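You operate a simulated robot arm through the tools that you are given. There is no shell and no other tool. Be economical: measure what you need, move in short steps, check, and stop when the job is done.

Carry out the task below with a simulated robot arm. There is one attempt and no reset: what you move stays moved.

TASK
Fit the die named on the card by the slide into its socket and push the slide in.
Fine: stand the old die in the free bay of the rack; leave the third die there.
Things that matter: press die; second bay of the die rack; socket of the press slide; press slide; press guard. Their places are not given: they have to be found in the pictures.

It is judged by the outcome, as a careful person would: the job done as asked, and still so three seconds after it is handed in. It fails if anything else is knocked over, pushed out of place, dropped, spilled or broken.

THE ROBOT
A 7-joint arm with a two-finger parallel gripper, fixed in place. Base frame: the origin is at the foot of the arm, x ahead of it, y to its left, z up; the work surface is at about z = 766. Lengths are in mm, angles in rad, forces in N, time in s.
With the tool pointing down near the work surface it reaches from about 300 to 700 mm from the base axis. Its first joint turns from -1.152 to 1.152 rad. Payload 1.57 kg.
Tool frame: the origin (TCP) lies between the finger pads and is the grasp point; the fingertips stand 30 mm ahead of it; z points along the fingers, y is the line along which they close. The gripper opens to 110 mm. The fingers are 24 mm wide and 12 mm thick; the gripper's body (48 by 112 mm) begins 78 mm behind the TCP.
Orientation is that of the tool frame in the base frame, as a unit quaternion [x, y, z, w]. With the fingers straight down and closing along the base's y, the tool's x points along the base's -x, its y along +y and its z along -z.

THE INTERFACE
- The arm moves only by the tool apply_moves. Its arguments are lists of equal length, an entry for each row: "xyz": the shift along the tool's x, y, z in units of 40 mm (1.0 is 40 mm), a list of three; "rot": the turn, a rotation vector about the tool's x, y, z in units of 5 degrees (1.0 is 5 degrees), a list of three; "claw": the gripper command, from -1 (shut) to 1 (fully open), values between in proportion. In form: {"xyz": [[x, y, z], ...], "rot": [[rx, ry, rz], ...], "claw": [claw, ...]}. A call has 1 to 8 rows; each row shifts and turns the commanded pose from where the row before left it, along the tool's axes as they then stand. A call with a number of a shift or a turn outside -1 to 1 is refused whole. A row lasts 0.2 s, in which the tool goes at most 50 mm and 0.15 rad; a call with a longer step from one row to the next is refused whole, and so is a gripper value outside its range. A pose out of reach is approached as far as the arm can. The call stops where the force on the tool passes 70 N (or 10 N more than at its start, if that is more) or the arm is blocked; 0.2 s more then pass. The fingers move at their own pace (about 108 mm/s each) and stop on an object; they squeeze with about 22 N. The grip force told is the motor's: it shows also when the fingers shut on nothing. Time passes only in rows, and 0.2 s behind the last, so rows that do not move let the fingers close. It gives the time, the measured TCP pose, the force on the tool (base axes), the opening and the grip force at its end, in the units of the frame above (readings bear some noise).
- Cameras (640 x 400 px; columns grow to the right, rows downward): "scene" is fixed at [187.6, -411.9, 1388.3]; the picture's right is [0.39, -0.92, 0.00], its down [-0.60, -0.25, -0.76] and it looks along [0.70, 0.29, -0.65] (base axes); focal length 348 px, centre (320, 200). "wrist" rides on the gripper at [-36, 0, -80] in the tool frame; the picture's right is [0.00, -1.00, 0.00], its down [0.97, 0.00, -0.24] and it looks along [0.24, 0.00, 0.97] (tool axes); focal length 218 px, centre (320, 200).
- snapshot(camera): a new picture of that camera. No time passes.
- point_at(camera, pixels): for up to 12 pixels [column, row] of the newest picture of that camera ("zoom" is the newest enlarged one), the place [x, y, z] in the base frame of the surface seen there, good to about 2 mm, but the place of the scene camera against the robot may be out by one fixed shift of up to 25 mm in any direction. No time passes.
- enlarge(camera, box): a new picture of the part [left, top, right, bottom] of that camera's present view, enlarged. No time passes.
- finish_job(): hands the job in; it is judged then, once.

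Work in short steps. Measure before you move; look again where a grasp or a placing could have gone wrong, and mend it. You have 80 turns and 34 pictures in all, the two below and enlarged ones among them. Open the gripper and draw the arm clear of the work before you hand the job in, unless the task says otherwise; then end with one line.

The tools are called by a JSON object that holds its "fn" and its "kwargs". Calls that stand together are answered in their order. apply_moves: Moves the arm, as the interface text tells. Its arguments: {"type":"object","properties":{"xyz":{"type":"array","items":{"type":"array","items":{"type":"number"}}},"rot":{"type":"array","items":{"type":"array","items":{"type":"number"}}},"claw":{"type":"array","items":{"type":"number"}}},"required":["xyz","rot","claw"]} The other tools are called the same way: snapshot (camera) takes a picture; point_at (camera, pixels) gives the place of the surface under pixels of a picture; enlarge (camera, box) takes an enlarged picture of a part of a camera's view; finish_job () hands the job in.

At the start:

```text
time_s: 0.0
eef_pos: [412.9, -232.1, 1119.4]
orientation: [0.0, 1.0, 0.0, 0.0]
wrist_force: [0.4, -0.9, -0.5]
finger_gap: 110.2
grip_force: 0.0
```

scene: 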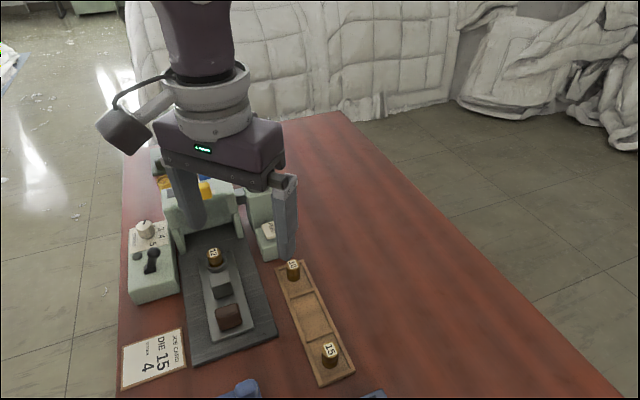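
wrist: 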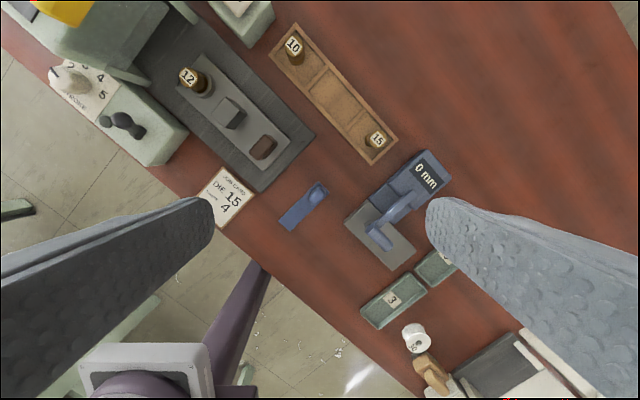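

The card reads DIE 15; die 12 sits on the slide, and the rack holds 10 and 15 with its middle bay free. I'll enlarge both views to see the details.

{"fn": "enlarge", "kwargs": {"camera": "wrist", "box": [20, 0, 420, 250]}}

{"fn": "enlarge", "kwargs": {"camera": "scene", "box": [110, 150, 390, 400]}}

```text
1.60 times, centred on (220, 125) of wrist
```

zoom: 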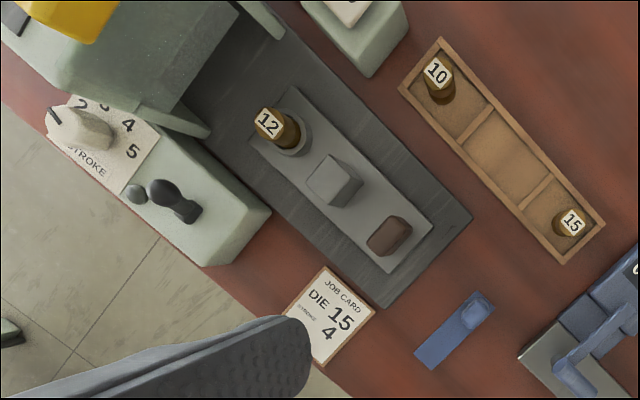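

```text
1.60 times, centred on (250, 275) of scene
```

zoom: 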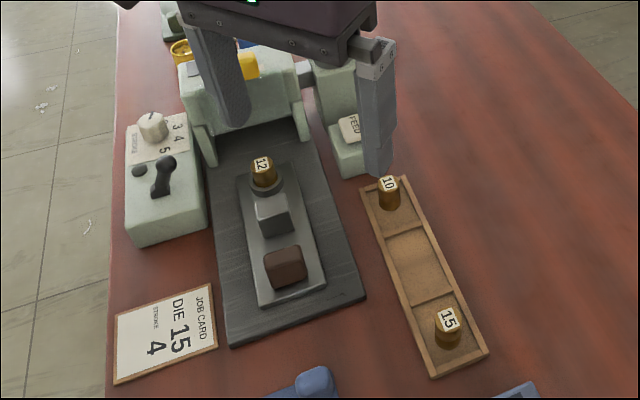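

Now I'll measure the dies, socket, bay, handle and guard cheeks from the wrist picture.

{"fn": "point_at", "kwargs": {"camera": "wrist", "pixels": [[187, 76], [205, 93], [376, 139], [293, 46], [335, 97], [228, 111], [263, 146], [290, 140], [193, 55], [262, 170], [256, 189], [110, 65]]}}

{"fn": "point_at", "kwargs": {"camera": "zoom", "pixels": [[262, 160], [267, 184], [281, 213], [284, 285], [275, 188], [388, 184], [391, 205], [448, 320], [447, 345], [418, 262], [212, 150], [305, 130]]}}

```text
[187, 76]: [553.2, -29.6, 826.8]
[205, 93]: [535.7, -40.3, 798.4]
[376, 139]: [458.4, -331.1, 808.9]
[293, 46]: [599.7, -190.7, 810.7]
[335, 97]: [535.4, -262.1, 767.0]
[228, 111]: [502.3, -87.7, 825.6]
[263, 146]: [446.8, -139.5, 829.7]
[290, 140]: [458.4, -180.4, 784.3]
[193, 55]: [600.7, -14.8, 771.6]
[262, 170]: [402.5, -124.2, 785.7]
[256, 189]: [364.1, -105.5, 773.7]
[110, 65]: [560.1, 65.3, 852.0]
```

```text
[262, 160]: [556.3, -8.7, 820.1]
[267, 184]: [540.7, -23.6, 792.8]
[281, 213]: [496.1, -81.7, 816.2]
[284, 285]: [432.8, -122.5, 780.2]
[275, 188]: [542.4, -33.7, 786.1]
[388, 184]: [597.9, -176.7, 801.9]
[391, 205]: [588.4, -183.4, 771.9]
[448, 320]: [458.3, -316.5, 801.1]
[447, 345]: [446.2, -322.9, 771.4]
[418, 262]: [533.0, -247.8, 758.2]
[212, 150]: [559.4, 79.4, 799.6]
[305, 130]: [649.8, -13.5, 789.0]
```

Slide and rack axes run at 45° (direction +x+y). I'll move above the slide and turn the tool 45° for a closer look.

{"fn": "apply_moves", "kwargs": {"xyz": [[-0.4, 0.8, 0.2], [-0.4, 0.8, 0.2], [-0.4, 0.8, 0.2], [-0.4, 0.8, 0.2], [0, 0, 0], [0, 0, 0], [0, 0, 0], [0, 0, 0]], "rot": [[0, 0, 0], [0, 0, 0], [0, 0, 0], [0, 0, 0], [0, 0, -1], [0, 0, -1], [0, 0, -1], [0, 0, -1]], "claw": [1, 1, 1, 1, 1, 1, 1, 1]}}

{"fn": "apply_moves", "kwargs": {"xyz": [[0, 0, 0], [0, 0, 0], [0, 0, 0], [0, 0, 0], [0, 0, 0], [0, 0, 0]], "rot": [[0, 0, -1], [0, 0, -1], [0, 0, -1], [0, 0, -1], [0, 0, -1], [0, 0, 0]], "claw": [1, 1, 1, 1, 1, 1]}}

{"fn": "snapshot", "kwargs": {"camera": "wrist"}}

{"fn": "snapshot", "kwargs": {"camera": "scene"}}

```text
time_s: 1.8
eef_pos: [476.5, -104.1, 1086.9]
orientation: [-0.173, 0.985, 0.0, 0.0]
wrist_force: [0.3, -0.9, -0.5]
finger_gap: 110.0
grip_force: 0.1
```

```text
time_s: 3.2
eef_pos: [475.7, -103.3, 1087.9]
orientation: [-0.383, 0.924, 0.0, -0.001]
wrist_force: [-0.1, 0.2, -0.7]
finger_gap: 109.9
grip_force: 0.2
```

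```text
29 pictures are left
```

wrist: 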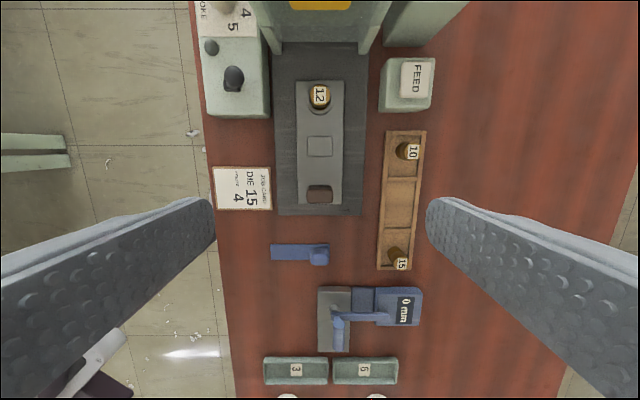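

```text
28 pictures are left
```

scene: 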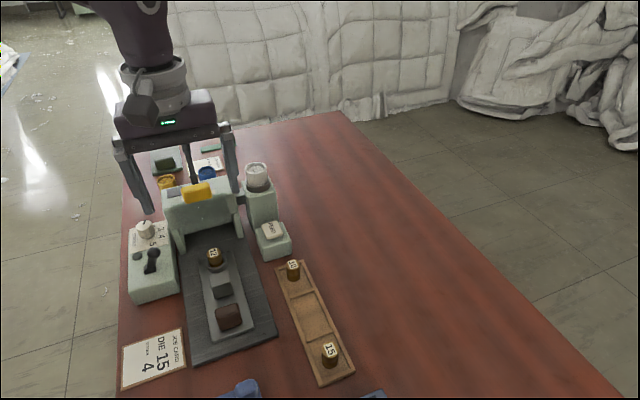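

The view is now aligned with the slide. I'll enlarge it to measure precisely.

{"fn": "enlarge", "kwargs": {"camera": "wrist", "box": [200, 0, 440, 150]}}

{"fn": "enlarge", "kwargs": {"camera": "scene", "box": [110, 130, 300, 260]}}

```text
2.67 times, centred on (320, 75) of wrist
```

zoom: 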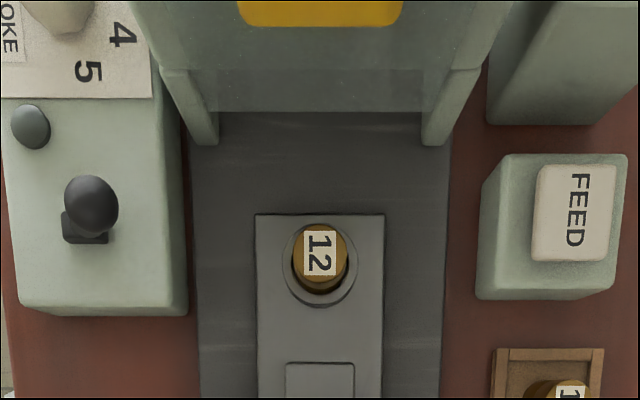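

```text
3.08 times, centred on (205, 195) of scene
```

zoom: 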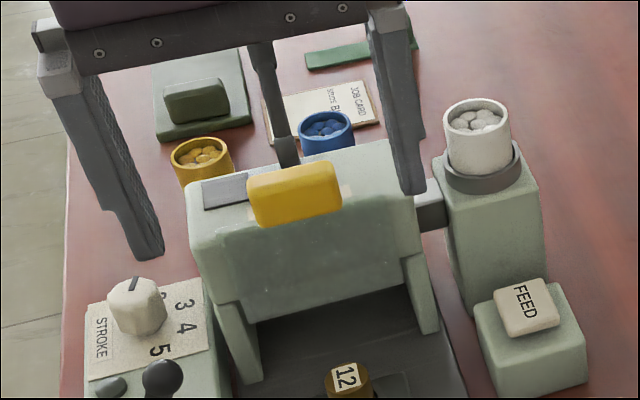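

Measuring from the wrist picture: die tops, socket ring, slide edges, rack rims, handle and cheeks.

{"fn": "point_at", "kwargs": {"camera": "wrist", "pixels": [[320, 95], [320, 110], [307, 93], [333, 98], [320, 146], [320, 195], [413, 151], [400, 264], [403, 205], [387, 205], [420, 205], [403, 180]]}}

{"fn": "point_at", "kwargs": {"camera": "wrist", "pixels": [[301, 84], [338, 84], [298, 200], [337, 200], [320, 82], [279, 50], [363, 50], [320, 20], [320, 37], [360, 40], [320, 5], [403, 230]]}}

```text
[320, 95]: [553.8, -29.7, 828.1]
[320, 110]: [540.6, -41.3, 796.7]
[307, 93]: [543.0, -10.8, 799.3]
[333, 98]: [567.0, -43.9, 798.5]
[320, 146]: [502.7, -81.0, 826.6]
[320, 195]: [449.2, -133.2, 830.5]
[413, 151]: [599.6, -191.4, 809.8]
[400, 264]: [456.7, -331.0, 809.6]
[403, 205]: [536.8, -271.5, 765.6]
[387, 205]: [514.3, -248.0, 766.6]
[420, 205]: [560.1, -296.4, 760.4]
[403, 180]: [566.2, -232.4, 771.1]
```

```text
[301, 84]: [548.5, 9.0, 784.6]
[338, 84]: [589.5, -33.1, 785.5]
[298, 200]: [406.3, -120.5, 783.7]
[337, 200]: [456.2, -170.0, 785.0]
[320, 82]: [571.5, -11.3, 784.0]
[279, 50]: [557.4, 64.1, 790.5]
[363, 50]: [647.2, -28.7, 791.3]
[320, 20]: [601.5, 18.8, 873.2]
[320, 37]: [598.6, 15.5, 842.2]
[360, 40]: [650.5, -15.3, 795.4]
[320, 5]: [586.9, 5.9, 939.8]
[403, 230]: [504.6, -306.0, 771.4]
```

Guard sheet's lower edge is at about z 834 and the die top at 828, so the new die must seat fully. Next I measure the rack's free bay from an enlarged view.

{"fn": "enlarge", "kwargs": {"camera": "wrist", "box": [290, 120, 482, 280]}}

```text
2.50 times, centred on (386, 200) of wrist
```

zoom: 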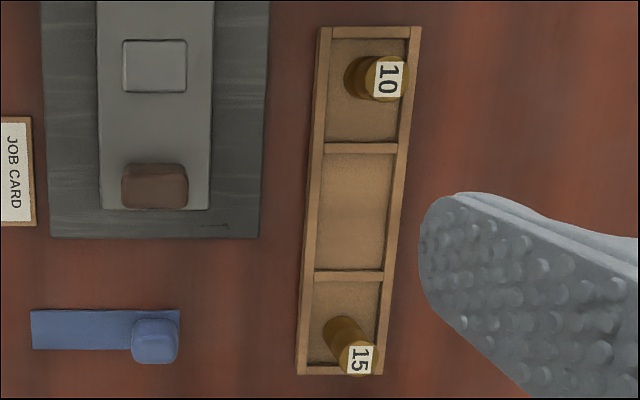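

{"fn": "point_at", "kwargs": {"camera": "zoom", "pixels": [[325, 156], [392, 157], [318, 267], [382, 268], [353, 212], [360, 148], [349, 275], [317, 210], [391, 215], [361, 359], [390, 80], [345, 330]]}}

```text
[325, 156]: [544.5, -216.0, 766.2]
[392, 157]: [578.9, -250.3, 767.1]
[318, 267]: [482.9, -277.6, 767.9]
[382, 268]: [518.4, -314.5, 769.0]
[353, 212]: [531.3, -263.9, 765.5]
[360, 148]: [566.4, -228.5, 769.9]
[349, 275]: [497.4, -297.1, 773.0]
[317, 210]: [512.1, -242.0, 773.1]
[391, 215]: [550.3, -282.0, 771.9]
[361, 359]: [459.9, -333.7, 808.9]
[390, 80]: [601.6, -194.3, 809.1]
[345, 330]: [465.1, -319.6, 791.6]
```

Free bay centre is about (531, -264.6), floor 767. Before reaching near the press I need its front profile, so I'll draw the arm back over the rack and look.

{"fn": "apply_moves", "kwargs": {"xyz": [[0.7, -0.7, 0], [0.7, -0.7, 0], [0.7, -0.7, 0], [0, -0.9, 0], [0, -0.9, 0], [0, 0, 0]], "rot": [[0, 0, 0], [0, 0, 0], [0, 0, 0], [0, 0, 0], [0, 0, 0], [0, 0, 0]], "claw": [0.2, 0.2, 0.2, 0.2, 0.2, 0.2]}}

{"fn": "enlarge", "kwargs": {"camera": "scene", "box": [110, 130, 300, 260]}}

{"fn": "snapshot", "kwargs": {"camera": "wrist"}}

```text
time_s: 4.6
eef_pos: [526.8, -276.0, 1088.1]
orientation: [-0.382, 0.924, 0.001, 0.001]
wrist_force: [0.5, 0.3, -0.4]
finger_gap: 66.0
grip_force: 0.1
```

```text
3.08 times, centred on (205, 195) of scene
```

zoom: 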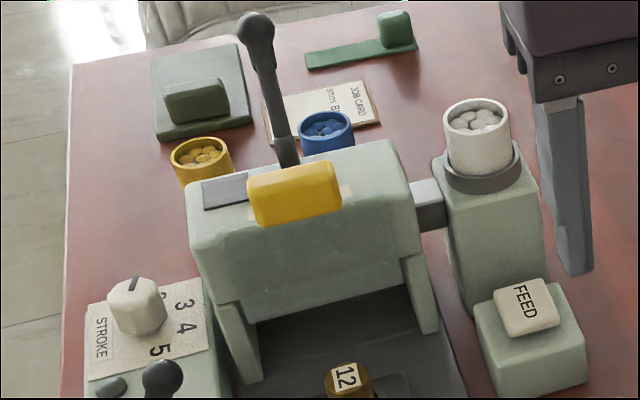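

```text
23 pictures are left
```

wrist: 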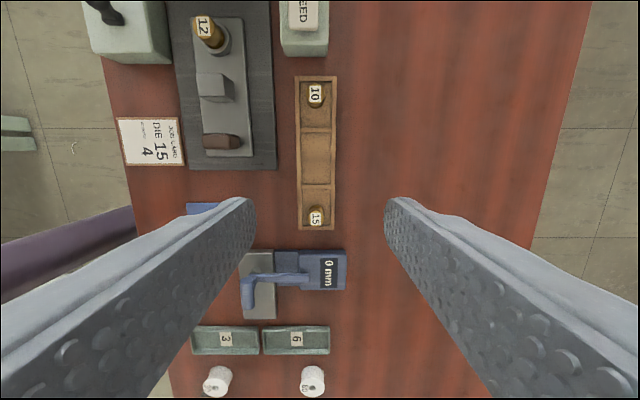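

A tall lever and yellow block stand on the press. Measuring their places in this zoom.

{"fn": "point_at", "kwargs": {"camera": "zoom", "pixels": [[255, 25], [285, 145], [290, 170], [300, 210], [200, 240], [400, 190], [320, 250], [250, 310], [230, 350], [425, 310], [345, 378], [325, 280]]}}

```text
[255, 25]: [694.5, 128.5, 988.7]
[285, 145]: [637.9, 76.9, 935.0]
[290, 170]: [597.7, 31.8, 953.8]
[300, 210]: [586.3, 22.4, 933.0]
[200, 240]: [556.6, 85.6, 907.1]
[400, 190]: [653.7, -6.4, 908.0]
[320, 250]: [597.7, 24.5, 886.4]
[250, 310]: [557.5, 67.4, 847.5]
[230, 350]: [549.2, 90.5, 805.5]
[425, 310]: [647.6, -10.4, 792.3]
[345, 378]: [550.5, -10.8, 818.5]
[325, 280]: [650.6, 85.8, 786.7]
```

Press front near s≈420 along the slide axis leaves little room, so I'll lean the gripper back 10° and go above die 12 for a close look.

{"fn": "apply_moves", "kwargs": {"xyz": [[0, 0, 0], [0, 0, 0], [-0.793, 0.648, 0.14], [-0.793, 0.648, 0.14], [-0.793, 0.648, 0.14], [-0.793, 0.648, 0.14], [-0.793, 0.648, 0.14], [-0.793, 0.648, 0.14]], "rot": [[0, -1, 0], [0, -1, 0], [0, 0, 0], [0, 0, 0], [0, 0, 0], [0, 0, 0], [0, 0, 0], [0, 0, 0]], "claw": [0.2, 0.2, 0.2, 0.2, 0.2, 0.2, 0.2, 0.2]}}

{"fn": "apply_moves", "kwargs": {"xyz": [[0.171, 0, 0.972], [0.171, 0, 0.972], [0.171, 0, 0.972], [0.171, 0, 0.972], [0, 0, 0]], "rot": [[0, 0, 0], [0, 0, 0], [0, 0, 0], [0, 0, 0], [0, 0, 0]], "claw": [0.2, 0.2, 0.2, 0.2, 0.2]}}

{"fn": "snapshot", "kwargs": {"camera": "wrist"}}

```text
time_s: 6.4
eef_pos: [554.9, -26.3, 1086.8]
orientation: [-0.38, 0.921, 0.033, 0.081]
wrist_force: [0.1, 0.0, 0.4]
finger_gap: 66.0
grip_force: 0.0
```

```text
time_s: 7.6
eef_pos: [555.7, -26.3, 927.7]
orientation: [-0.381, 0.921, 0.033, 0.08]
wrist_force: [-0.6, -0.1, -0.4]
finger_gap: 65.9
grip_force: 0.1
```

```text
22 pictures are left
```

wrist: 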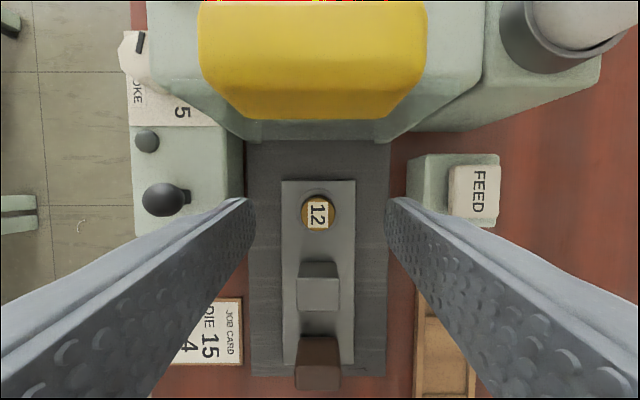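

Die 12 is at (318, 212), centred between the fingers. A close enlargement gives its exact centre and the ring's.

{"fn": "enlarge", "kwargs": {"camera": "wrist", "box": [270, 170, 366, 240]}}

{"fn": "point_at", "kwargs": {"camera": "wrist", "pixels": [[318, 213], [303, 213], [333, 213], [320, 115], [320, 90], [320, 138], [285, 210], [354, 210], [318, 260], [318, 345]]}}

```text
5.71 times, centred on (318, 205) of wrist
```

zoom: 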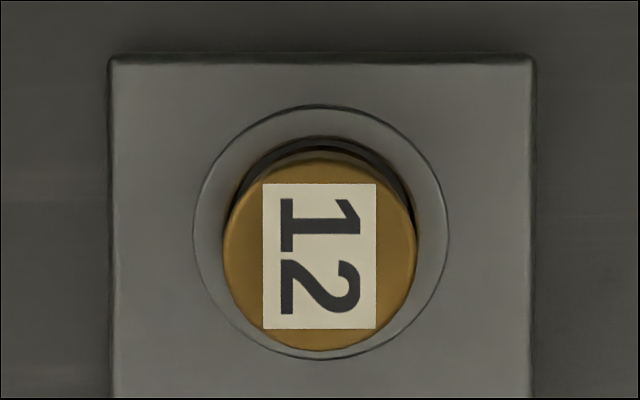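

```text
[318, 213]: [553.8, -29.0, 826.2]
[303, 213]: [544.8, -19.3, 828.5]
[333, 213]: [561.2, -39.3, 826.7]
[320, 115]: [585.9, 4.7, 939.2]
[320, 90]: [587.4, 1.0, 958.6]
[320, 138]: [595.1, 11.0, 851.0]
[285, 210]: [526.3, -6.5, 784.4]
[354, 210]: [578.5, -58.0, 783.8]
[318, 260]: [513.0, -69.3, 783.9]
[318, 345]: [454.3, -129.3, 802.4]
```

{"fn": "point_at", "kwargs": {"camera": "zoom", "pixels": [[320, 253], [230, 253], [410, 253], [320, 165], [320, 342], [205, 235], [438, 235], [320, 120], [320, 143], [320, 354], [220, 300], [150, 250]]}}

```text
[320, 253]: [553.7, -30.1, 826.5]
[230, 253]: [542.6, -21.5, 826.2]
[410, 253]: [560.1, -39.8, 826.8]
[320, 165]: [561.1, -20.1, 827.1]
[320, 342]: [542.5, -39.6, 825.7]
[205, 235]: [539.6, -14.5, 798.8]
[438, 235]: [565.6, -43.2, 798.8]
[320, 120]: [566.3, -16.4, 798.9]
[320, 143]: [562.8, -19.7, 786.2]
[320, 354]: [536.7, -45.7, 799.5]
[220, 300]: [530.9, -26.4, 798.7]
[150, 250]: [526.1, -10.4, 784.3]
```

Die 12's axis is at about (551.9, -30.2), top 826.5, ring top 799. I descend straddling it to TCP z≈834.

{"fn": "apply_moves", "kwargs": {"xyz": [[0.204, 0, 0.756], [0.204, 0, 0.756], [0.204, 0, 0.756], [0, 0, 0], [0, 0, 0]], "rot": [[0, 0, 0], [0, 0, 0], [0, 0, 0], [0, 0, 0], [0, 0, 0]], "claw": [0.2, 0.2, 0.2, 0.2, 0.2]}}

{"fn": "snapshot", "kwargs": {"camera": "wrist"}}

```text
time_s: 8.8
eef_pos: [548.3, -32.1, 836.0]
orientation: [-0.381, 0.92, 0.033, 0.08]
wrist_force: [-0.2, 0.1, 0.4]
finger_gap: 66.2
grip_force: 0.1
```

```text
20 pictures are left
```

wrist: 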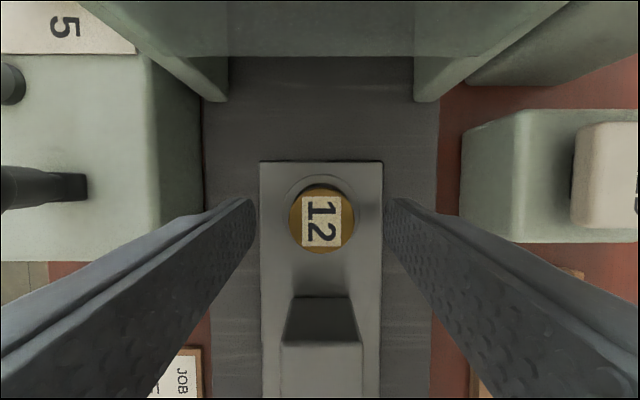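

Well placed (die at (321, 221) between pads). Small 1 mm correction, then close.

{"fn": "apply_moves", "kwargs": {"xyz": [[0, -0.03, 0.04], [0, 0, 0], [0, 0, 0], [0, 0, 0], [0, 0, 0]], "rot": [[0, 0, 0], [0, 0, 0], [0, 0, 0], [0, 0, 0], [0, 0, 0]], "claw": [0.2, -1, -1, -1, -1]}}

{"fn": "enlarge", "kwargs": {"camera": "wrist", "box": [240, 150, 400, 250]}}

```text
time_s: 10.0
eef_pos: [548.9, -33.0, 834.4]
orientation: [-0.381, 0.92, 0.034, 0.081]
wrist_force: [0.9, 0.3, 1.1]
finger_gap: 29.2
grip_force: 22.1
```

```text
4.00 times, centred on (320, 200) of wrist
```

zoom: 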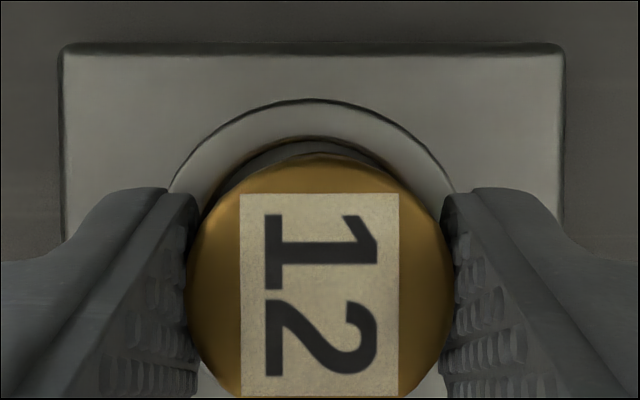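

Grip holds (29.2 mm, 22 N). Lifting straight up.

{"fn": "apply_moves", "kwargs": {"xyz": [[-0.065, 0, -0.37], [-0.065, 0, -0.37], [-0.152, 0, -0.862], [-0.152, 0, -0.862], [0, 0, 0]], "rot": [[0, 0, 0], [0, 0, 0], [0, 0, 0], [0, 0, 0], [0, 0, 0]], "claw": [-1, -1, -1, -1, -1]}}

{"fn": "snapshot", "kwargs": {"camera": "wrist"}}

```text
time_s: 11.2
eef_pos: [547.5, -33.4, 934.1]
orientation: [-0.381, 0.92, 0.034, 0.08]
wrist_force: [0.4, -1.1, -2.4]
finger_gap: 29.0
grip_force: 22.2
```

```text
18 pictures are left
```

wrist: 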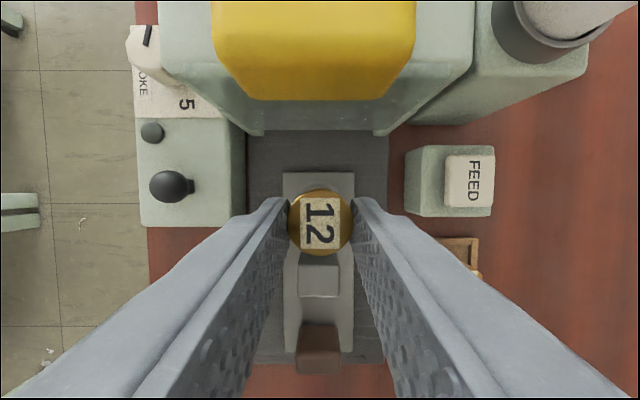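

Die 12 is up without slip. Carrying it over to above the free bay.

{"fn": "apply_moves", "kwargs": {"xyz": [[0.734, -0.63, -0.129], [0.734, -0.63, -0.129], [0.734, -0.63, -0.129], [0.734, -0.63, -0.129], [0.734, -0.63, -0.129], [0.734, -0.63, -0.129], [0.13, 0, 0.739], [0, 0, 0]], "rot": [[0, 0, 0], [0, 0, 0], [0, 0, 0], [0, 0, 0], [0, 0, 0], [0, 0, 0], [0, 0, 0], [0, 0, 0]], "claw": [-1, -1, -1, -1, -1, -1, -1, -1]}}

{"fn": "snapshot", "kwargs": {"camera": "wrist"}}

```text
time_s: 13.0
eef_pos: [528.2, -269.2, 904.7]
orientation: [-0.381, 0.92, 0.033, 0.08]
wrist_force: [-0.4, -0.2, -2.1]
finger_gap: 28.9
grip_force: 21.8
```

```text
17 pictures are left
```

wrist: 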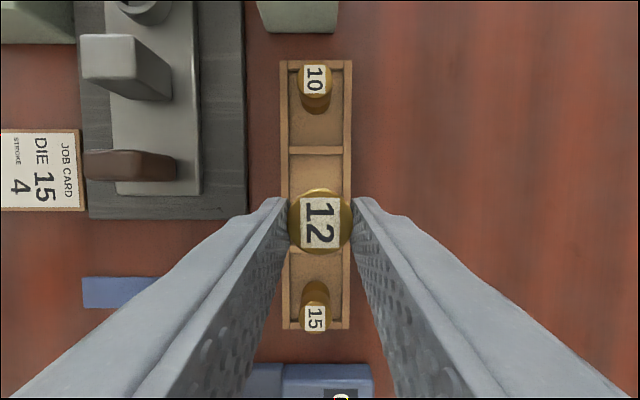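

Over the bay and aligned. Lowering to just above the floor.

{"fn": "apply_moves", "kwargs": {"xyz": [[0.087, 0.035, 0.69], [0.1215, 0, 0.689], [0.11, 0, 0.62], [0, 0, 0]], "rot": [[0, 0, 0], [0, 0, 0], [0, 0, 0], [0, 0, 0]], "claw": [-1, -1, -1, -1]}}

```text
time_s: 14.0
eef_pos: [528.5, -264.3, 822.7]
orientation: [-0.381, 0.92, 0.033, 0.08]
wrist_force: [-0.1, 0.3, -2.1]
finger_gap: 29.0
grip_force: 22.3
```

{"fn": "apply_moves", "kwargs": {"xyz": [[0.009, -0.02, 0.05], [0.009, 0, 0.05], [0, 0, 0]], "rot": [[0, 0, 0], [0, 0, 0], [0, 0, 0]], "claw": [-1, -1, -1]}}

```text
time_s: 14.8
eef_pos: [530.0, -266.1, 819.2]
orientation: [-0.382, 0.92, 0.033, 0.081]
wrist_force: [-0.4, 0.1, -2.0]
finger_gap: 28.9
grip_force: 22.0
```

No contact yet (force still the die's weight). Small steps further.

{"fn": "apply_moves", "kwargs": {"xyz": [[0.005, 0, 0.03], [0.005, 0, 0.03], [0, 0, 0]], "rot": [[0, 0, 0], [0, 0, 0], [0, 0, 0]], "claw": [-1, -1, -1]}}

```text
time_s: 15.6
eef_pos: [530.0, -266.5, 816.7]
orientation: [-0.382, 0.92, 0.034, 0.08]
wrist_force: [-4.2, 3.7, 15.4]
finger_gap: 29.3
grip_force: 21.6
```

Touching the floor at 816.7 (15 N up). Release and lift clear.

{"fn": "apply_moves", "kwargs": {"xyz": [[-0.003, 0, -0.015], [0, 0, 0], [0, 0, 0], [0, 0, 0], [-0.14, 0, -0.8], [-0.14, 0, -0.8], [0, 0, 0]], "rot": [[0, 0, 0], [0, 0, 0], [0, 0, 0], [0, 0, 0], [0, 0, 0], [0, 0, 0], [0, 0, 0]], "claw": [-1, 0, 0.1, 0.1, 0.1, 0.1, 0.1]}}

{"fn": "snapshot", "kwargs": {"camera": "wrist"}}

```text
time_s: 17.2
eef_pos: [530.8, -265.5, 881.1]
orientation: [-0.381, 0.921, 0.033, 0.081]
wrist_force: [0.7, -0.7, -0.4]
finger_gap: 60.5
grip_force: 0.0
```

```text
16 pictures are left
```

wrist: 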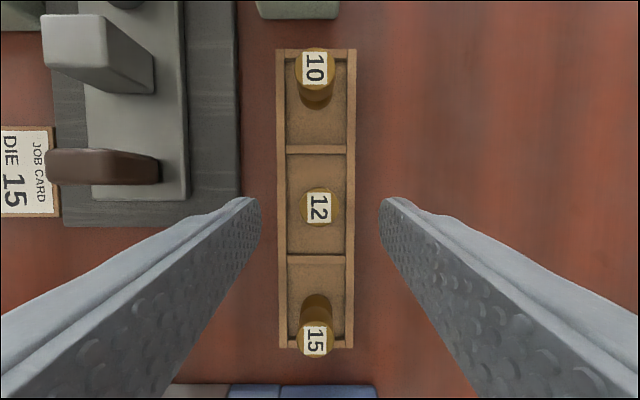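

Die 12 stands in the bay. Next, go over die 15 (s≈89, p≈-560) and look closely.

{"fn": "apply_moves", "kwargs": {"xyz": [[0.82, 0, -0.145], [0.82, 0, -0.145], [0.7, 0, -0.123], [0.08, 0, 0.38], [0, 0, 0]], "rot": [[0, 0, 0], [0, 0, 0], [0, 0, 0], [0, 0, 0], [0, 0, 0]], "claw": [0.1, 0.1, 0.1, 0.1, 0.1]}}

{"fn": "enlarge", "kwargs": {"camera": "wrist", "box": [240, 150, 400, 250]}}

```text
time_s: 18.4
eef_pos: [462.1, -331.7, 863.4]
orientation: [-0.382, 0.92, 0.033, 0.08]
wrist_force: [0.3, -0.4, 0.4]
finger_gap: 60.3
grip_force: 0.0
```

```text
4.00 times, centred on (320, 200) of wrist
```

zoom: 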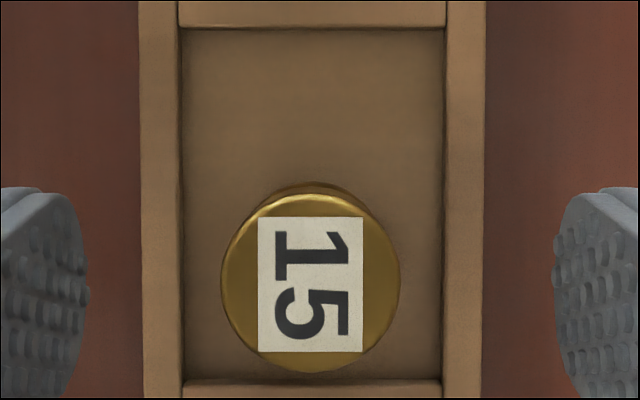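

{"fn": "point_at", "kwargs": {"camera": "zoom", "pixels": [[310, 284], [226, 284], [396, 284], [311, 200], [311, 367]]}}

```text
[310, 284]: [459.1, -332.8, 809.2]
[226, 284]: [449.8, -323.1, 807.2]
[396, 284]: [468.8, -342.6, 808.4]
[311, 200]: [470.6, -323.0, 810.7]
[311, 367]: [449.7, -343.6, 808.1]
```

Die 15's axis is (459.7, -333.1), top 809. Descending with the same relative grasp as for die 12.

{"fn": "apply_moves", "kwargs": {"xyz": [[0.184, 0.01, 0.554], [0.184, 0.01, 0.554], [0, 0, 0], [0, 0, 0]], "rot": [[0, 0, 0], [0, 0, 0], [0, 0, 0], [0, 0, 0]], "claw": [0.1, 0.1, 0.1, 0.1]}}

```text
time_s: 19.4
eef_pos: [456.6, -337.0, 817.9]
orientation: [-0.381, 0.921, 0.032, 0.08]
wrist_force: [-1.0, 0.6, 0.2]
finger_gap: 60.7
grip_force: 0.1
```

{"fn": "apply_moves", "kwargs": {"xyz": [[-0.016, 0.015, 0.02], [0, 0, 0], [0, 0, 0], [0, 0, 0], [0, 0, 0]], "rot": [[0, 0, 0], [0, 0, 0], [0, 0, 0], [0, 0, 0], [0, 0, 0]], "claw": [0.1, -1, -1, -1, -1]}}

{"fn": "enlarge", "kwargs": {"camera": "wrist", "box": [240, 150, 400, 250]}}

```text
time_s: 20.6
eef_pos: [456.3, -336.7, 818.5]
orientation: [-0.381, 0.92, 0.033, 0.08]
wrist_force: [0.4, -0.1, 0.4]
finger_gap: 29.0
grip_force: 22.1
```

```text
4.00 times, centred on (320, 200) of wrist
```

zoom: 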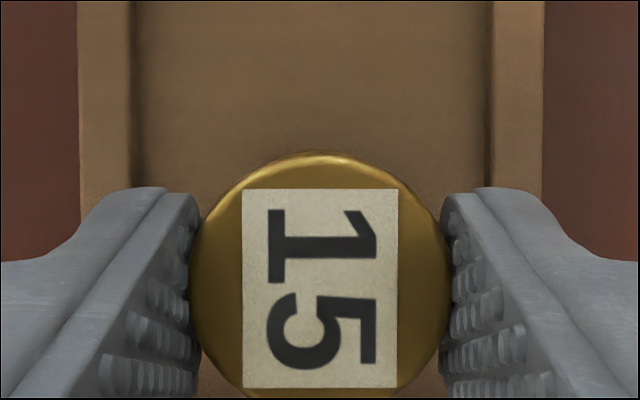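

Grasp matches die 12's picture within a fraction of a mm. Lifting and carrying to above the socket.

{"fn": "apply_moves", "kwargs": {"xyz": [[-0.043, 0, -0.246], [-0.152, 0, -0.862], [-0.156, 0, -0.886], [-0.156, 0, -0.886], [0, 0, 0]], "rot": [[0, 0, 0], [0, 0, 0], [0, 0, 0], [0, 0, 0], [0, 0, 0]], "claw": [-1, -1, -1, -1, -1]}}

{"fn": "apply_moves", "kwargs": {"xyz": [[-0.845, 0.46, 0.149], [-0.845, 0.46, 0.149], [-0.845, 0.46, 0.149], [-0.845, 0.46, 0.149], [-0.845, 0.46, 0.149], [-0.845, 0.46, 0.149], [-0.845, 0.46, 0.149], [0, 0, 0]], "rot": [[0, 0, 0], [0, 0, 0], [0, 0, 0], [0, 0, 0], [0, 0, 0], [0, 0, 0], [0, 0, 0], [0, 0, 0]], "claw": [-1, -1, -1, -1, -1, -1, -1, -1]}}

```text
time_s: 21.8
eef_pos: [455.4, -337.4, 936.6]
orientation: [-0.381, 0.92, 0.034, 0.08]
wrist_force: [0.5, 0.6, -1.5]
finger_gap: 29.1
grip_force: 22.3
```

```text
time_s: 23.6
eef_pos: [535.2, -73.7, 938.2]
orientation: [-0.381, 0.92, 0.033, 0.081]
wrist_force: [0.3, 0.3, -2.1]
finger_gap: 29.1
grip_force: 22.0
```

From here the empty socket should show ahead of the die; checking that it didn't shift.

{"fn": "enlarge", "kwargs": {"camera": "wrist", "box": [220, 90, 380, 190]}}

```text
4.00 times, centred on (300, 140) of wrist
```

zoom: 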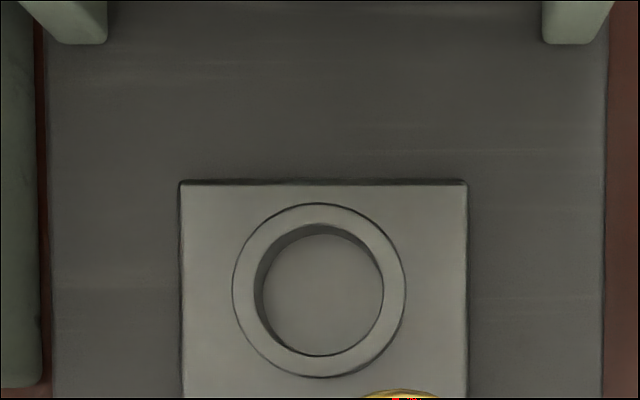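

{"fn": "point_at", "kwargs": {"camera": "zoom", "pixels": [[244, 290], [395, 290], [319, 214], [319, 367], [320, 300], [300, 205], [237, 290], [401, 290], [319, 373]]}}

```text
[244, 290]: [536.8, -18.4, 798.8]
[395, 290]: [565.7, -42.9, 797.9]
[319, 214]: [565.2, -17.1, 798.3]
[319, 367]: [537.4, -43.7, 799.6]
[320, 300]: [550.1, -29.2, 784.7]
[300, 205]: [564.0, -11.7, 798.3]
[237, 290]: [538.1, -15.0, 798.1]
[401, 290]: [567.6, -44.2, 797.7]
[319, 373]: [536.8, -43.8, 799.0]
```

Socket centre unchanged at (551.8, -30.2). Moving over it and lowering to just above the ring.

{"fn": "apply_moves", "kwargs": {"xyz": [[-0.47, 0.239, 0.083], [-0.47, 0.239, 0.083], [0, 0, 0], [0.152, 0, 0.862], [0.152, 0, 0.862], [0, 0, 0], [0, 0, 0]], "rot": [[0, 0, 0], [0, 0, 0], [0, 0, 0], [0, 0, 0], [0, 0, 0], [0, 0, 0], [0, 0, 0]], "claw": [-1, -1, -1, -1, -1, -1, -1]}}

```text
time_s: 25.2
eef_pos: [548.6, -36.4, 866.3]
orientation: [-0.381, 0.92, 0.034, 0.08]
wrist_force: [0.1, -0.2, -1.1]
finger_gap: 29.1
grip_force: 22.0
```

{"fn": "apply_moves", "kwargs": {"xyz": [[-0.057, 0.055, 0.01], [0.035, 0, 0.197], [0, 0, 0], [0, 0, 0]], "rot": [[0, 0, 0], [0, 0, 0], [0, 0, 0], [0, 0, 0]], "claw": [-1, -1, -1, -1]}}

{"fn": "enlarge", "kwargs": {"camera": "wrist", "box": [240, 150, 400, 250]}}

```text
time_s: 26.2
eef_pos: [548.9, -34.7, 859.4]
orientation: [-0.381, 0.921, 0.033, 0.08]
wrist_force: [1.0, -1.3, -1.8]
finger_gap: 28.9
grip_force: 22.1
```

```text
4.00 times, centred on (320, 200) of wrist
```

zoom: 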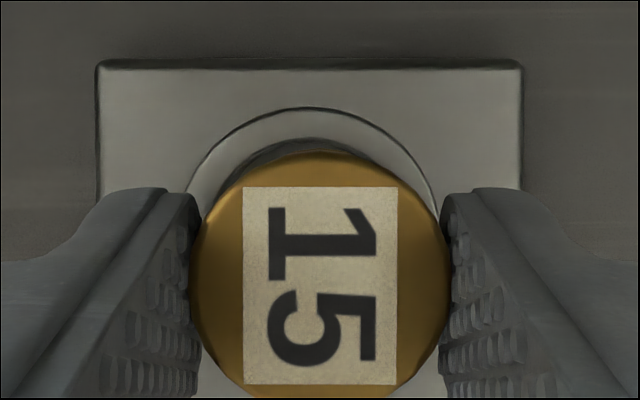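

Ring centre is about 1.3 mm left of the die (col 311 vs 321), matching readings. Correct, then lower gently.

{"fn": "apply_moves", "kwargs": {"xyz": [[-0.025, 0.033, 0.004], [0, 0, 0], [0.022, 0, 0.123], [0, 0, 0]], "rot": [[0, 0, 0], [0, 0, 0], [0, 0, 0], [0, 0, 0]], "claw": [-1, -1, -1, -1]}}

```text
time_s: 27.2
eef_pos: [549.0, -31.0, 854.0]
orientation: [-0.381, 0.92, 0.033, 0.08]
wrist_force: [-0.2, 0.1, -1.4]
finger_gap: 28.9
grip_force: 21.9
```

{"fn": "apply_moves", "kwargs": {"xyz": [[0, 0, 0]], "rot": [[0, 0, 0]], "claw": [-1]}}

{"fn": "enlarge", "kwargs": {"camera": "wrist", "box": [240, 150, 400, 250]}}

```text
time_s: 27.6
eef_pos: [549.7, -31.8, 854.4]
orientation: [-0.381, 0.92, 0.033, 0.08]
wrist_force: [0.1, 0.5, -2.5]
finger_gap: 29.3
grip_force: 22.2
```

```text
4.00 times, centred on (320, 200) of wrist
```

zoom: 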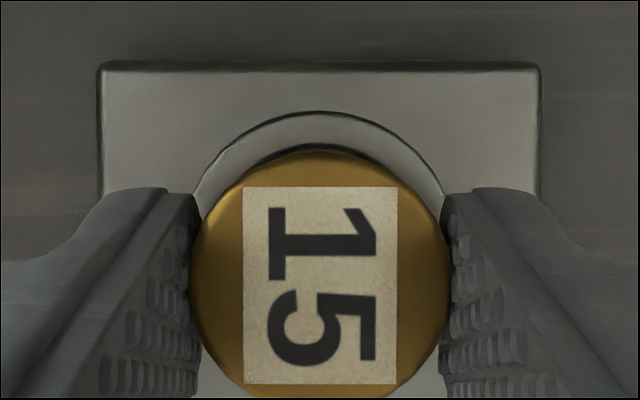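

Lateral is now centred (ring 319, die 321). Checking the fore-aft relation with points in this same picture.

{"fn": "point_at", "kwargs": {"camera": "zoom", "pixels": [[320, 160], [321, 282], [200, 282], [442, 282], [320, 118], [320, 132], [321, 250], [321, 310]]}}

```text
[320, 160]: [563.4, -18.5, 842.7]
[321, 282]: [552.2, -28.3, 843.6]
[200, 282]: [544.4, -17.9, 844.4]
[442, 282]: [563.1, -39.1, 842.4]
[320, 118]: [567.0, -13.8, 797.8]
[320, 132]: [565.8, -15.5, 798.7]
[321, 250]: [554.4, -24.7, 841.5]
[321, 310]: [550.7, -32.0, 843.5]
```

Die and ring centres agree within about 0.5 mm. Lowering slowly, watching force.

{"fn": "apply_moves", "kwargs": {"xyz": [[0.024, 0, 0.074], [0.013, 0, 0.074], [0, 0, 0]], "rot": [[0, 0, 0], [0, 0, 0], [0, 0, 0]], "claw": [-1, -1, -1]}}

```text
time_s: 28.4
eef_pos: [548.5, -30.5, 846.1]
orientation: [-0.382, 0.92, 0.033, 0.081]
wrist_force: [1.0, 0.5, -1.1]
finger_gap: 28.8
grip_force: 21.5
```

It has entered the ring (bottom ≈795 < 799) without force. Continue.

{"fn": "apply_moves", "kwargs": {"xyz": [[0.013, 0, 0.074], [0.013, 0, 0.074], [0, 0, 0]], "rot": [[0, 0, 0], [0, 0, 0], [0, 0, 0]], "claw": [-1, -1, -1]}}

```text
time_s: 29.2
eef_pos: [548.6, -31.7, 841.4]
orientation: [-0.381, 0.921, 0.034, 0.08]
wrist_force: [0.2, -0.1, -3.0]
finger_gap: 28.9
grip_force: 21.9
```

{"fn": "apply_moves", "kwargs": {"xyz": [[0.011, 0, 0.06], [0.011, 0, 0.06], [0, 0, 0]], "rot": [[0, 0, 0], [0, 0, 0], [0, 0, 0]], "claw": [-1, -1, -1]}}

```text
time_s: 30.0
eef_pos: [549.4, -31.2, 836.0]
orientation: [-0.381, 0.92, 0.032, 0.082]
wrist_force: [-2.8, 0.8, 13.5]
finger_gap: 29.0
grip_force: 22.3
```

Seated at 836 as predicted (13 N up). Release and lift straight up, then look.

{"fn": "apply_moves", "kwargs": {"xyz": [[0, 0, 0], [0, 0, 0], [0, 0, 0], [-0.152, 0, -0.862], [-0.152, 0, -0.862], [-0.152, 0, -0.862], [0, 0, 0]], "rot": [[0, 0, 0], [0, 0, 0], [0, 0, 0], [0, 0, 0], [0, 0, 0], [0, 0, 0], [0, 0, 0]], "claw": [0, 0.1, 0.1, 0.1, 0.1, 0.1, 0.1]}}

{"fn": "snapshot", "kwargs": {"camera": "wrist"}}

```text
time_s: 31.6
eef_pos: [549.1, -30.9, 943.2]
orientation: [-0.381, 0.921, 0.033, 0.081]
wrist_force: [-0.4, 0.3, 0.3]
finger_gap: 60.5
grip_force: 0.0
```

```text
10 pictures are left
```

wrist: 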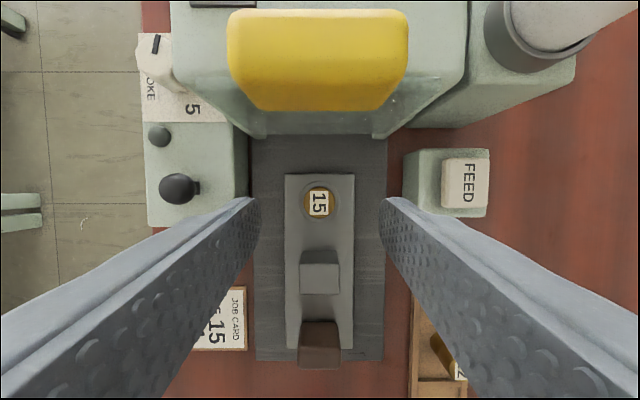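

Die 15 is in the socket. Measuring its top height and the guard's lower edge.

{"fn": "point_at", "kwargs": {"camera": "wrist", "pixels": [[319, 203], [309, 203], [329, 203], [320, 128], [320, 131], [320, 133], [320, 136], [280, 132], [320, 270], [320, 350], [320, 330], [320, 174]]}}

{"fn": "enlarge", "kwargs": {"camera": "wrist", "box": [220, 90, 420, 215]}}

```text
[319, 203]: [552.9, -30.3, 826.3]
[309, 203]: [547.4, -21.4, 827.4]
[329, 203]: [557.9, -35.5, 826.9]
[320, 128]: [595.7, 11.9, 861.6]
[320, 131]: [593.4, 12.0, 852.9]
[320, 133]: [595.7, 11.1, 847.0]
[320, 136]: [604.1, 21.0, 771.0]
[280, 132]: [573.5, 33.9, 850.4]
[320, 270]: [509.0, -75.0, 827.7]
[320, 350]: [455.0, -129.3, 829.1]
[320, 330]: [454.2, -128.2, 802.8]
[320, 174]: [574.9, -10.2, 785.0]
```

```text
3.20 times, centred on (320, 152) of wrist
```

zoom: 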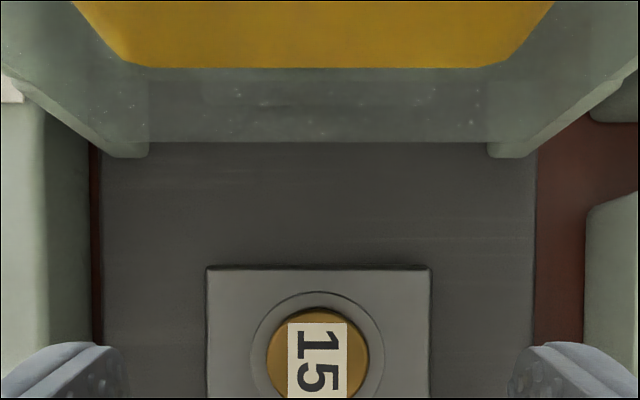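

Die 15 top is at 826.5 (fully seated) and the guard sheet's edge is at ≈845, so it clears. Going behind the slide's handle with closed fingers, staying high first.

{"fn": "apply_moves", "kwargs": {"xyz": [[0.916, -0.006, -0.1615], [0.916, -0.006, -0.1615], [0.916, -0.006, -0.1615], [0.916, -0.006, -0.1615], [0.916, -0.006, -0.1615], [0.1, 0, 0.55], [0.1, 0, 0.55], [0, 0, 0]], "rot": [[0, 0, 0], [0, 0, 0], [0, 0, 0], [0, 0, 0], [0, 0, 0], [0, 0, 0], [0, 0, 0], [0, 0, 0]], "claw": [0.1, -1, -1, -1, -1, -1, -1, -1]}}

{"fn": "snapshot", "kwargs": {"camera": "wrist"}}

```text
time_s: 33.4
eef_pos: [418.5, -162.8, 896.3]
orientation: [-0.381, 0.92, 0.033, 0.081]
wrist_force: [0.6, 0.0, -1.0]
finger_gap: 0.0
grip_force: 20.8
```

```text
8 pictures are left
```

wrist: 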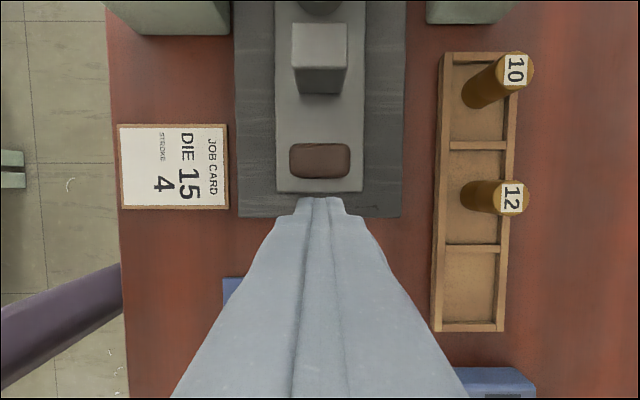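

Die 12 stands upright in the bay. Measuring the handle and slide end.

{"fn": "point_at", "kwargs": {"camera": "wrist", "pixels": [[320, 158], [320, 146], [320, 172], [293, 160], [347, 160], [320, 177], [320, 186], [300, 190], [345, 200], [320, 60], [320, 80]]}}

```text
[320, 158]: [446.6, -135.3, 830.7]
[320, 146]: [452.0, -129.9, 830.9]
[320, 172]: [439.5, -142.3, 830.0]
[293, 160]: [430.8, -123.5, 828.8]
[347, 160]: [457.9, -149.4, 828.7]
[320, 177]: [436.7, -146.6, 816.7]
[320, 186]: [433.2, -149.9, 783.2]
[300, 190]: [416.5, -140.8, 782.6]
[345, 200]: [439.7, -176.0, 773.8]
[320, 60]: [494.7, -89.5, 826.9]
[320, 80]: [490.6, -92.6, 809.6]
```

Handle back face is at s≈206. Backing 8 mm and lowering behind it.

{"fn": "apply_moves", "kwargs": {"xyz": [[0.197, -0.012, -0.035], [0.158, 0, 0.9], [0.158, 0, 0.9], [0, 0, 0]], "rot": [[0, 0, 0], [0, 0, 0], [0, 0, 0], [0, 0, 0]], "claw": [-1, -1, -1, -1]}}

```text
time_s: 34.4
eef_pos: [412.9, -169.2, 823.0]
orientation: [-0.381, 0.92, 0.034, 0.08]
wrist_force: [0.1, 0.3, -0.8]
finger_gap: 0.0
grip_force: 21.4
```

Pushing forward slowly along the slide axis.

{"fn": "apply_moves", "kwargs": {"xyz": [[-0.197, 0, 0.035], [-0.197, 0, 0.035], [-0.148, 0, 0.026], [-0.148, 0, 0.026], [-0.148, 0, 0.026], [-0.148, 0, 0.026], [0, 0, 0]], "rot": [[0, 0, 0], [0, 0, 0], [0, 0, 0], [0, 0, 0], [0, 0, 0], [0, 0, 0], [0, 0, 0]], "claw": [-1, -1, -1, -1, -1, -1, -1]}}

{"fn": "snapshot", "kwargs": {"camera": "scene"}}

```text
time_s: 36.0
eef_pos: [440.7, -141.4, 824.7]
orientation: [-0.381, 0.92, 0.033, 0.081]
wrist_force: [-0.4, 0.1, 0.0]
finger_gap: 0.2
grip_force: 21.2
```

```text
7 pictures are left
```

scene: 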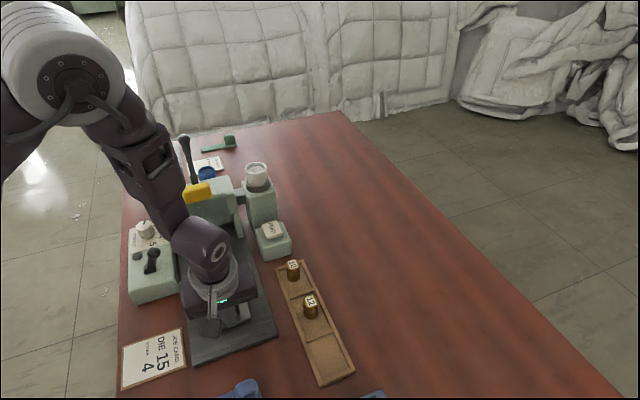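

The slide has moved ≈22 mm with no resistance. Continue in slow stages.

{"fn": "apply_moves", "kwargs": {"xyz": [[-0.148, 0, 0.026], [-0.148, 0, 0.026], [-0.148, 0, 0.026], [-0.148, 0, 0.026], [-0.148, 0, 0.026], [-0.148, 0, 0.026], [0, 0, 0]], "rot": [[0, 0, 0], [0, 0, 0], [0, 0, 0], [0, 0, 0], [0, 0, 0], [0, 0, 0], [0, 0, 0]], "claw": [-1, -1, -1, -1, -1, -1, -1]}}

{"fn": "snapshot", "kwargs": {"camera": "wrist"}}

```text
time_s: 37.6
eef_pos: [466.6, -115.3, 824.7]
orientation: [-0.381, 0.92, 0.033, 0.081]
wrist_force: [-1.1, -0.6, -0.3]
finger_gap: 0.1
grip_force: 21.2
```

```text
6 pictures are left
```

wrist: 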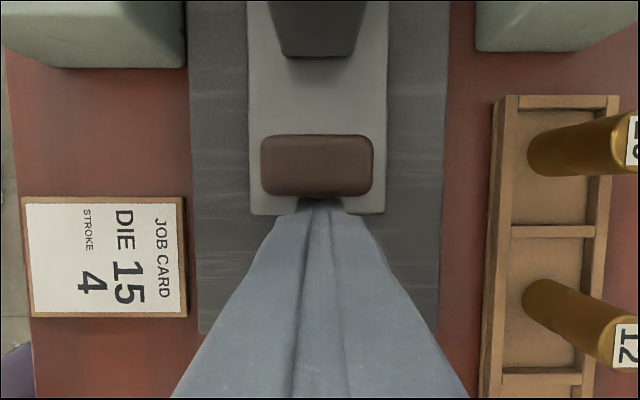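

Handle stays square in front of the fingers; travel ≈59 mm. The die now passes under the guard edge; continue slowly.

{"fn": "apply_moves", "kwargs": {"xyz": [[-0.123, 0, 0.0215], [-0.123, 0, 0.0215], [-0.123, 0, 0.0215], [-0.123, 0, 0.0215], [-0.123, 0, 0.0215], [-0.123, 0, 0.0215], [0, 0, 0]], "rot": [[0, 0, 0], [0, 0, 0], [0, 0, 0], [0, 0, 0], [0, 0, 0], [0, 0, 0], [0, 0, 0]], "claw": [-1, -1, -1, -1, -1, -1, -1]}}

```text
time_s: 39.2
eef_pos: [487.2, -93.5, 823.6]
orientation: [-0.381, 0.92, 0.033, 0.081]
wrist_force: [-0.9, -1.6, 1.3]
finger_gap: 0.0
grip_force: 21.2
```

{"fn": "apply_moves", "kwargs": {"xyz": [[-0.1, 0, 0.0175], [-0.1, 0, 0.0175], [-0.1, 0, 0.0175], [-0.1, 0, 0.0175], [-0.1, 0, 0.0175], [0, 0, 0]], "rot": [[0, 0, 0], [0, 0, 0], [0, 0, 0], [0, 0, 0], [0, 0, 0], [0, 0, 0]], "claw": [-1, -1, -1, -1, -1, -1]}}

```text
time_s: 40.6
eef_pos: [497.5, -86.2, 822.6]
orientation: [-0.379, 0.922, 0.033, 0.075]
wrist_force: [-33.8, -36.5, 15.8]
finger_gap: 0.0
grip_force: 21.0
```

Resistance of ≈50 N after ≈100 mm of travel: apparently the end stop. Backing off a little and looking.

{"fn": "apply_moves", "kwargs": {"xyz": [[0.2, 0, -0.035], [0.4, 0, -0.07], [0.4, 0, -0.07], [-0.12, 0, -0.7], [-0.15, 0, -0.85], [0, 0, 0]], "rot": [[0, 0, 0], [0, 0, 0], [0, 0, 0], [0, 0, 0], [0, 0, 0], [0, 0, 0]], "claw": [-1, -1, -1, -1, -1, -1]}}

{"fn": "snapshot", "kwargs": {"camera": "wrist"}}

```text
time_s: 42.0
eef_pos: [474.2, -108.8, 887.7]
orientation: [-0.382, 0.92, 0.033, 0.081]
wrist_force: [-0.9, -0.2, -0.6]
finger_gap: 0.1
grip_force: 21.1
```

```text
5 pictures are left
```

wrist: 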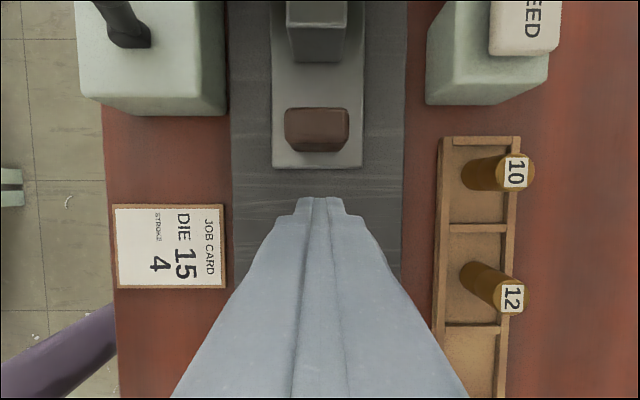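

Now draw the arm back and up, and check the press from both cameras.

{"fn": "point_at", "kwargs": {"camera": "wrist", "pixels": [[317, 120], [317, 138], [317, 160], [318, 20]]}}

{"fn": "apply_moves", "kwargs": {"xyz": [[0.5, 0, -0.8], [0.5, 0, -0.8], [0.5, 0, -0.8], [0.7, -0.5, -0.5], [0.7, -0.5, -0.5], [0.5, -0.8, -0.2], [0.5, -0.8, -0.2], [0, 0, 0]], "rot": [[0, 0, 0], [0, 0, 0], [0, 0, 0], [0, 0, 0], [0, 0, 0], [0, 0, 0], [0, 0, 0], [0, 0, 0]], "claw": [-1, -1, -1, -1, 0, 0.1, 0.1, 0.1]}}

{"fn": "enlarge", "kwargs": {"camera": "scene", "box": [120, 150, 360, 390]}}

```text
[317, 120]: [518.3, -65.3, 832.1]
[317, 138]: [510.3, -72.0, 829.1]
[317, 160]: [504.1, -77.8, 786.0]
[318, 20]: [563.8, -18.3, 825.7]
```

```text
time_s: 43.8
eef_pos: [419.9, -309.7, 1009.5]
orientation: [-0.381, 0.921, 0.034, 0.08]
wrist_force: [0.3, -0.5, 0.1]
finger_gap: 60.7
grip_force: 0.1
```

```text
1.67 times, centred on (240, 270) of scene
```

zoom: 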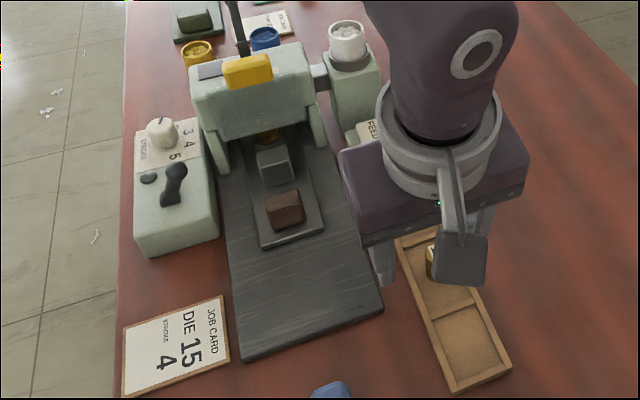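

The handle has moved almost exactly 100 mm in. Zooming on the press opening.

{"fn": "enlarge", "kwargs": {"camera": "scene", "box": [185, 190, 265, 250]}}

```text
6.67 times, centred on (225, 220) of scene
```

zoom: 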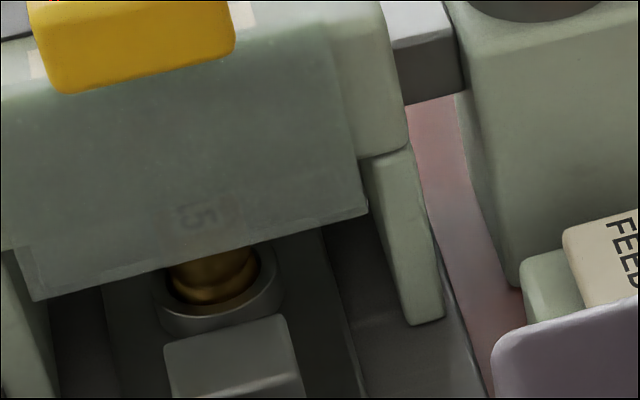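

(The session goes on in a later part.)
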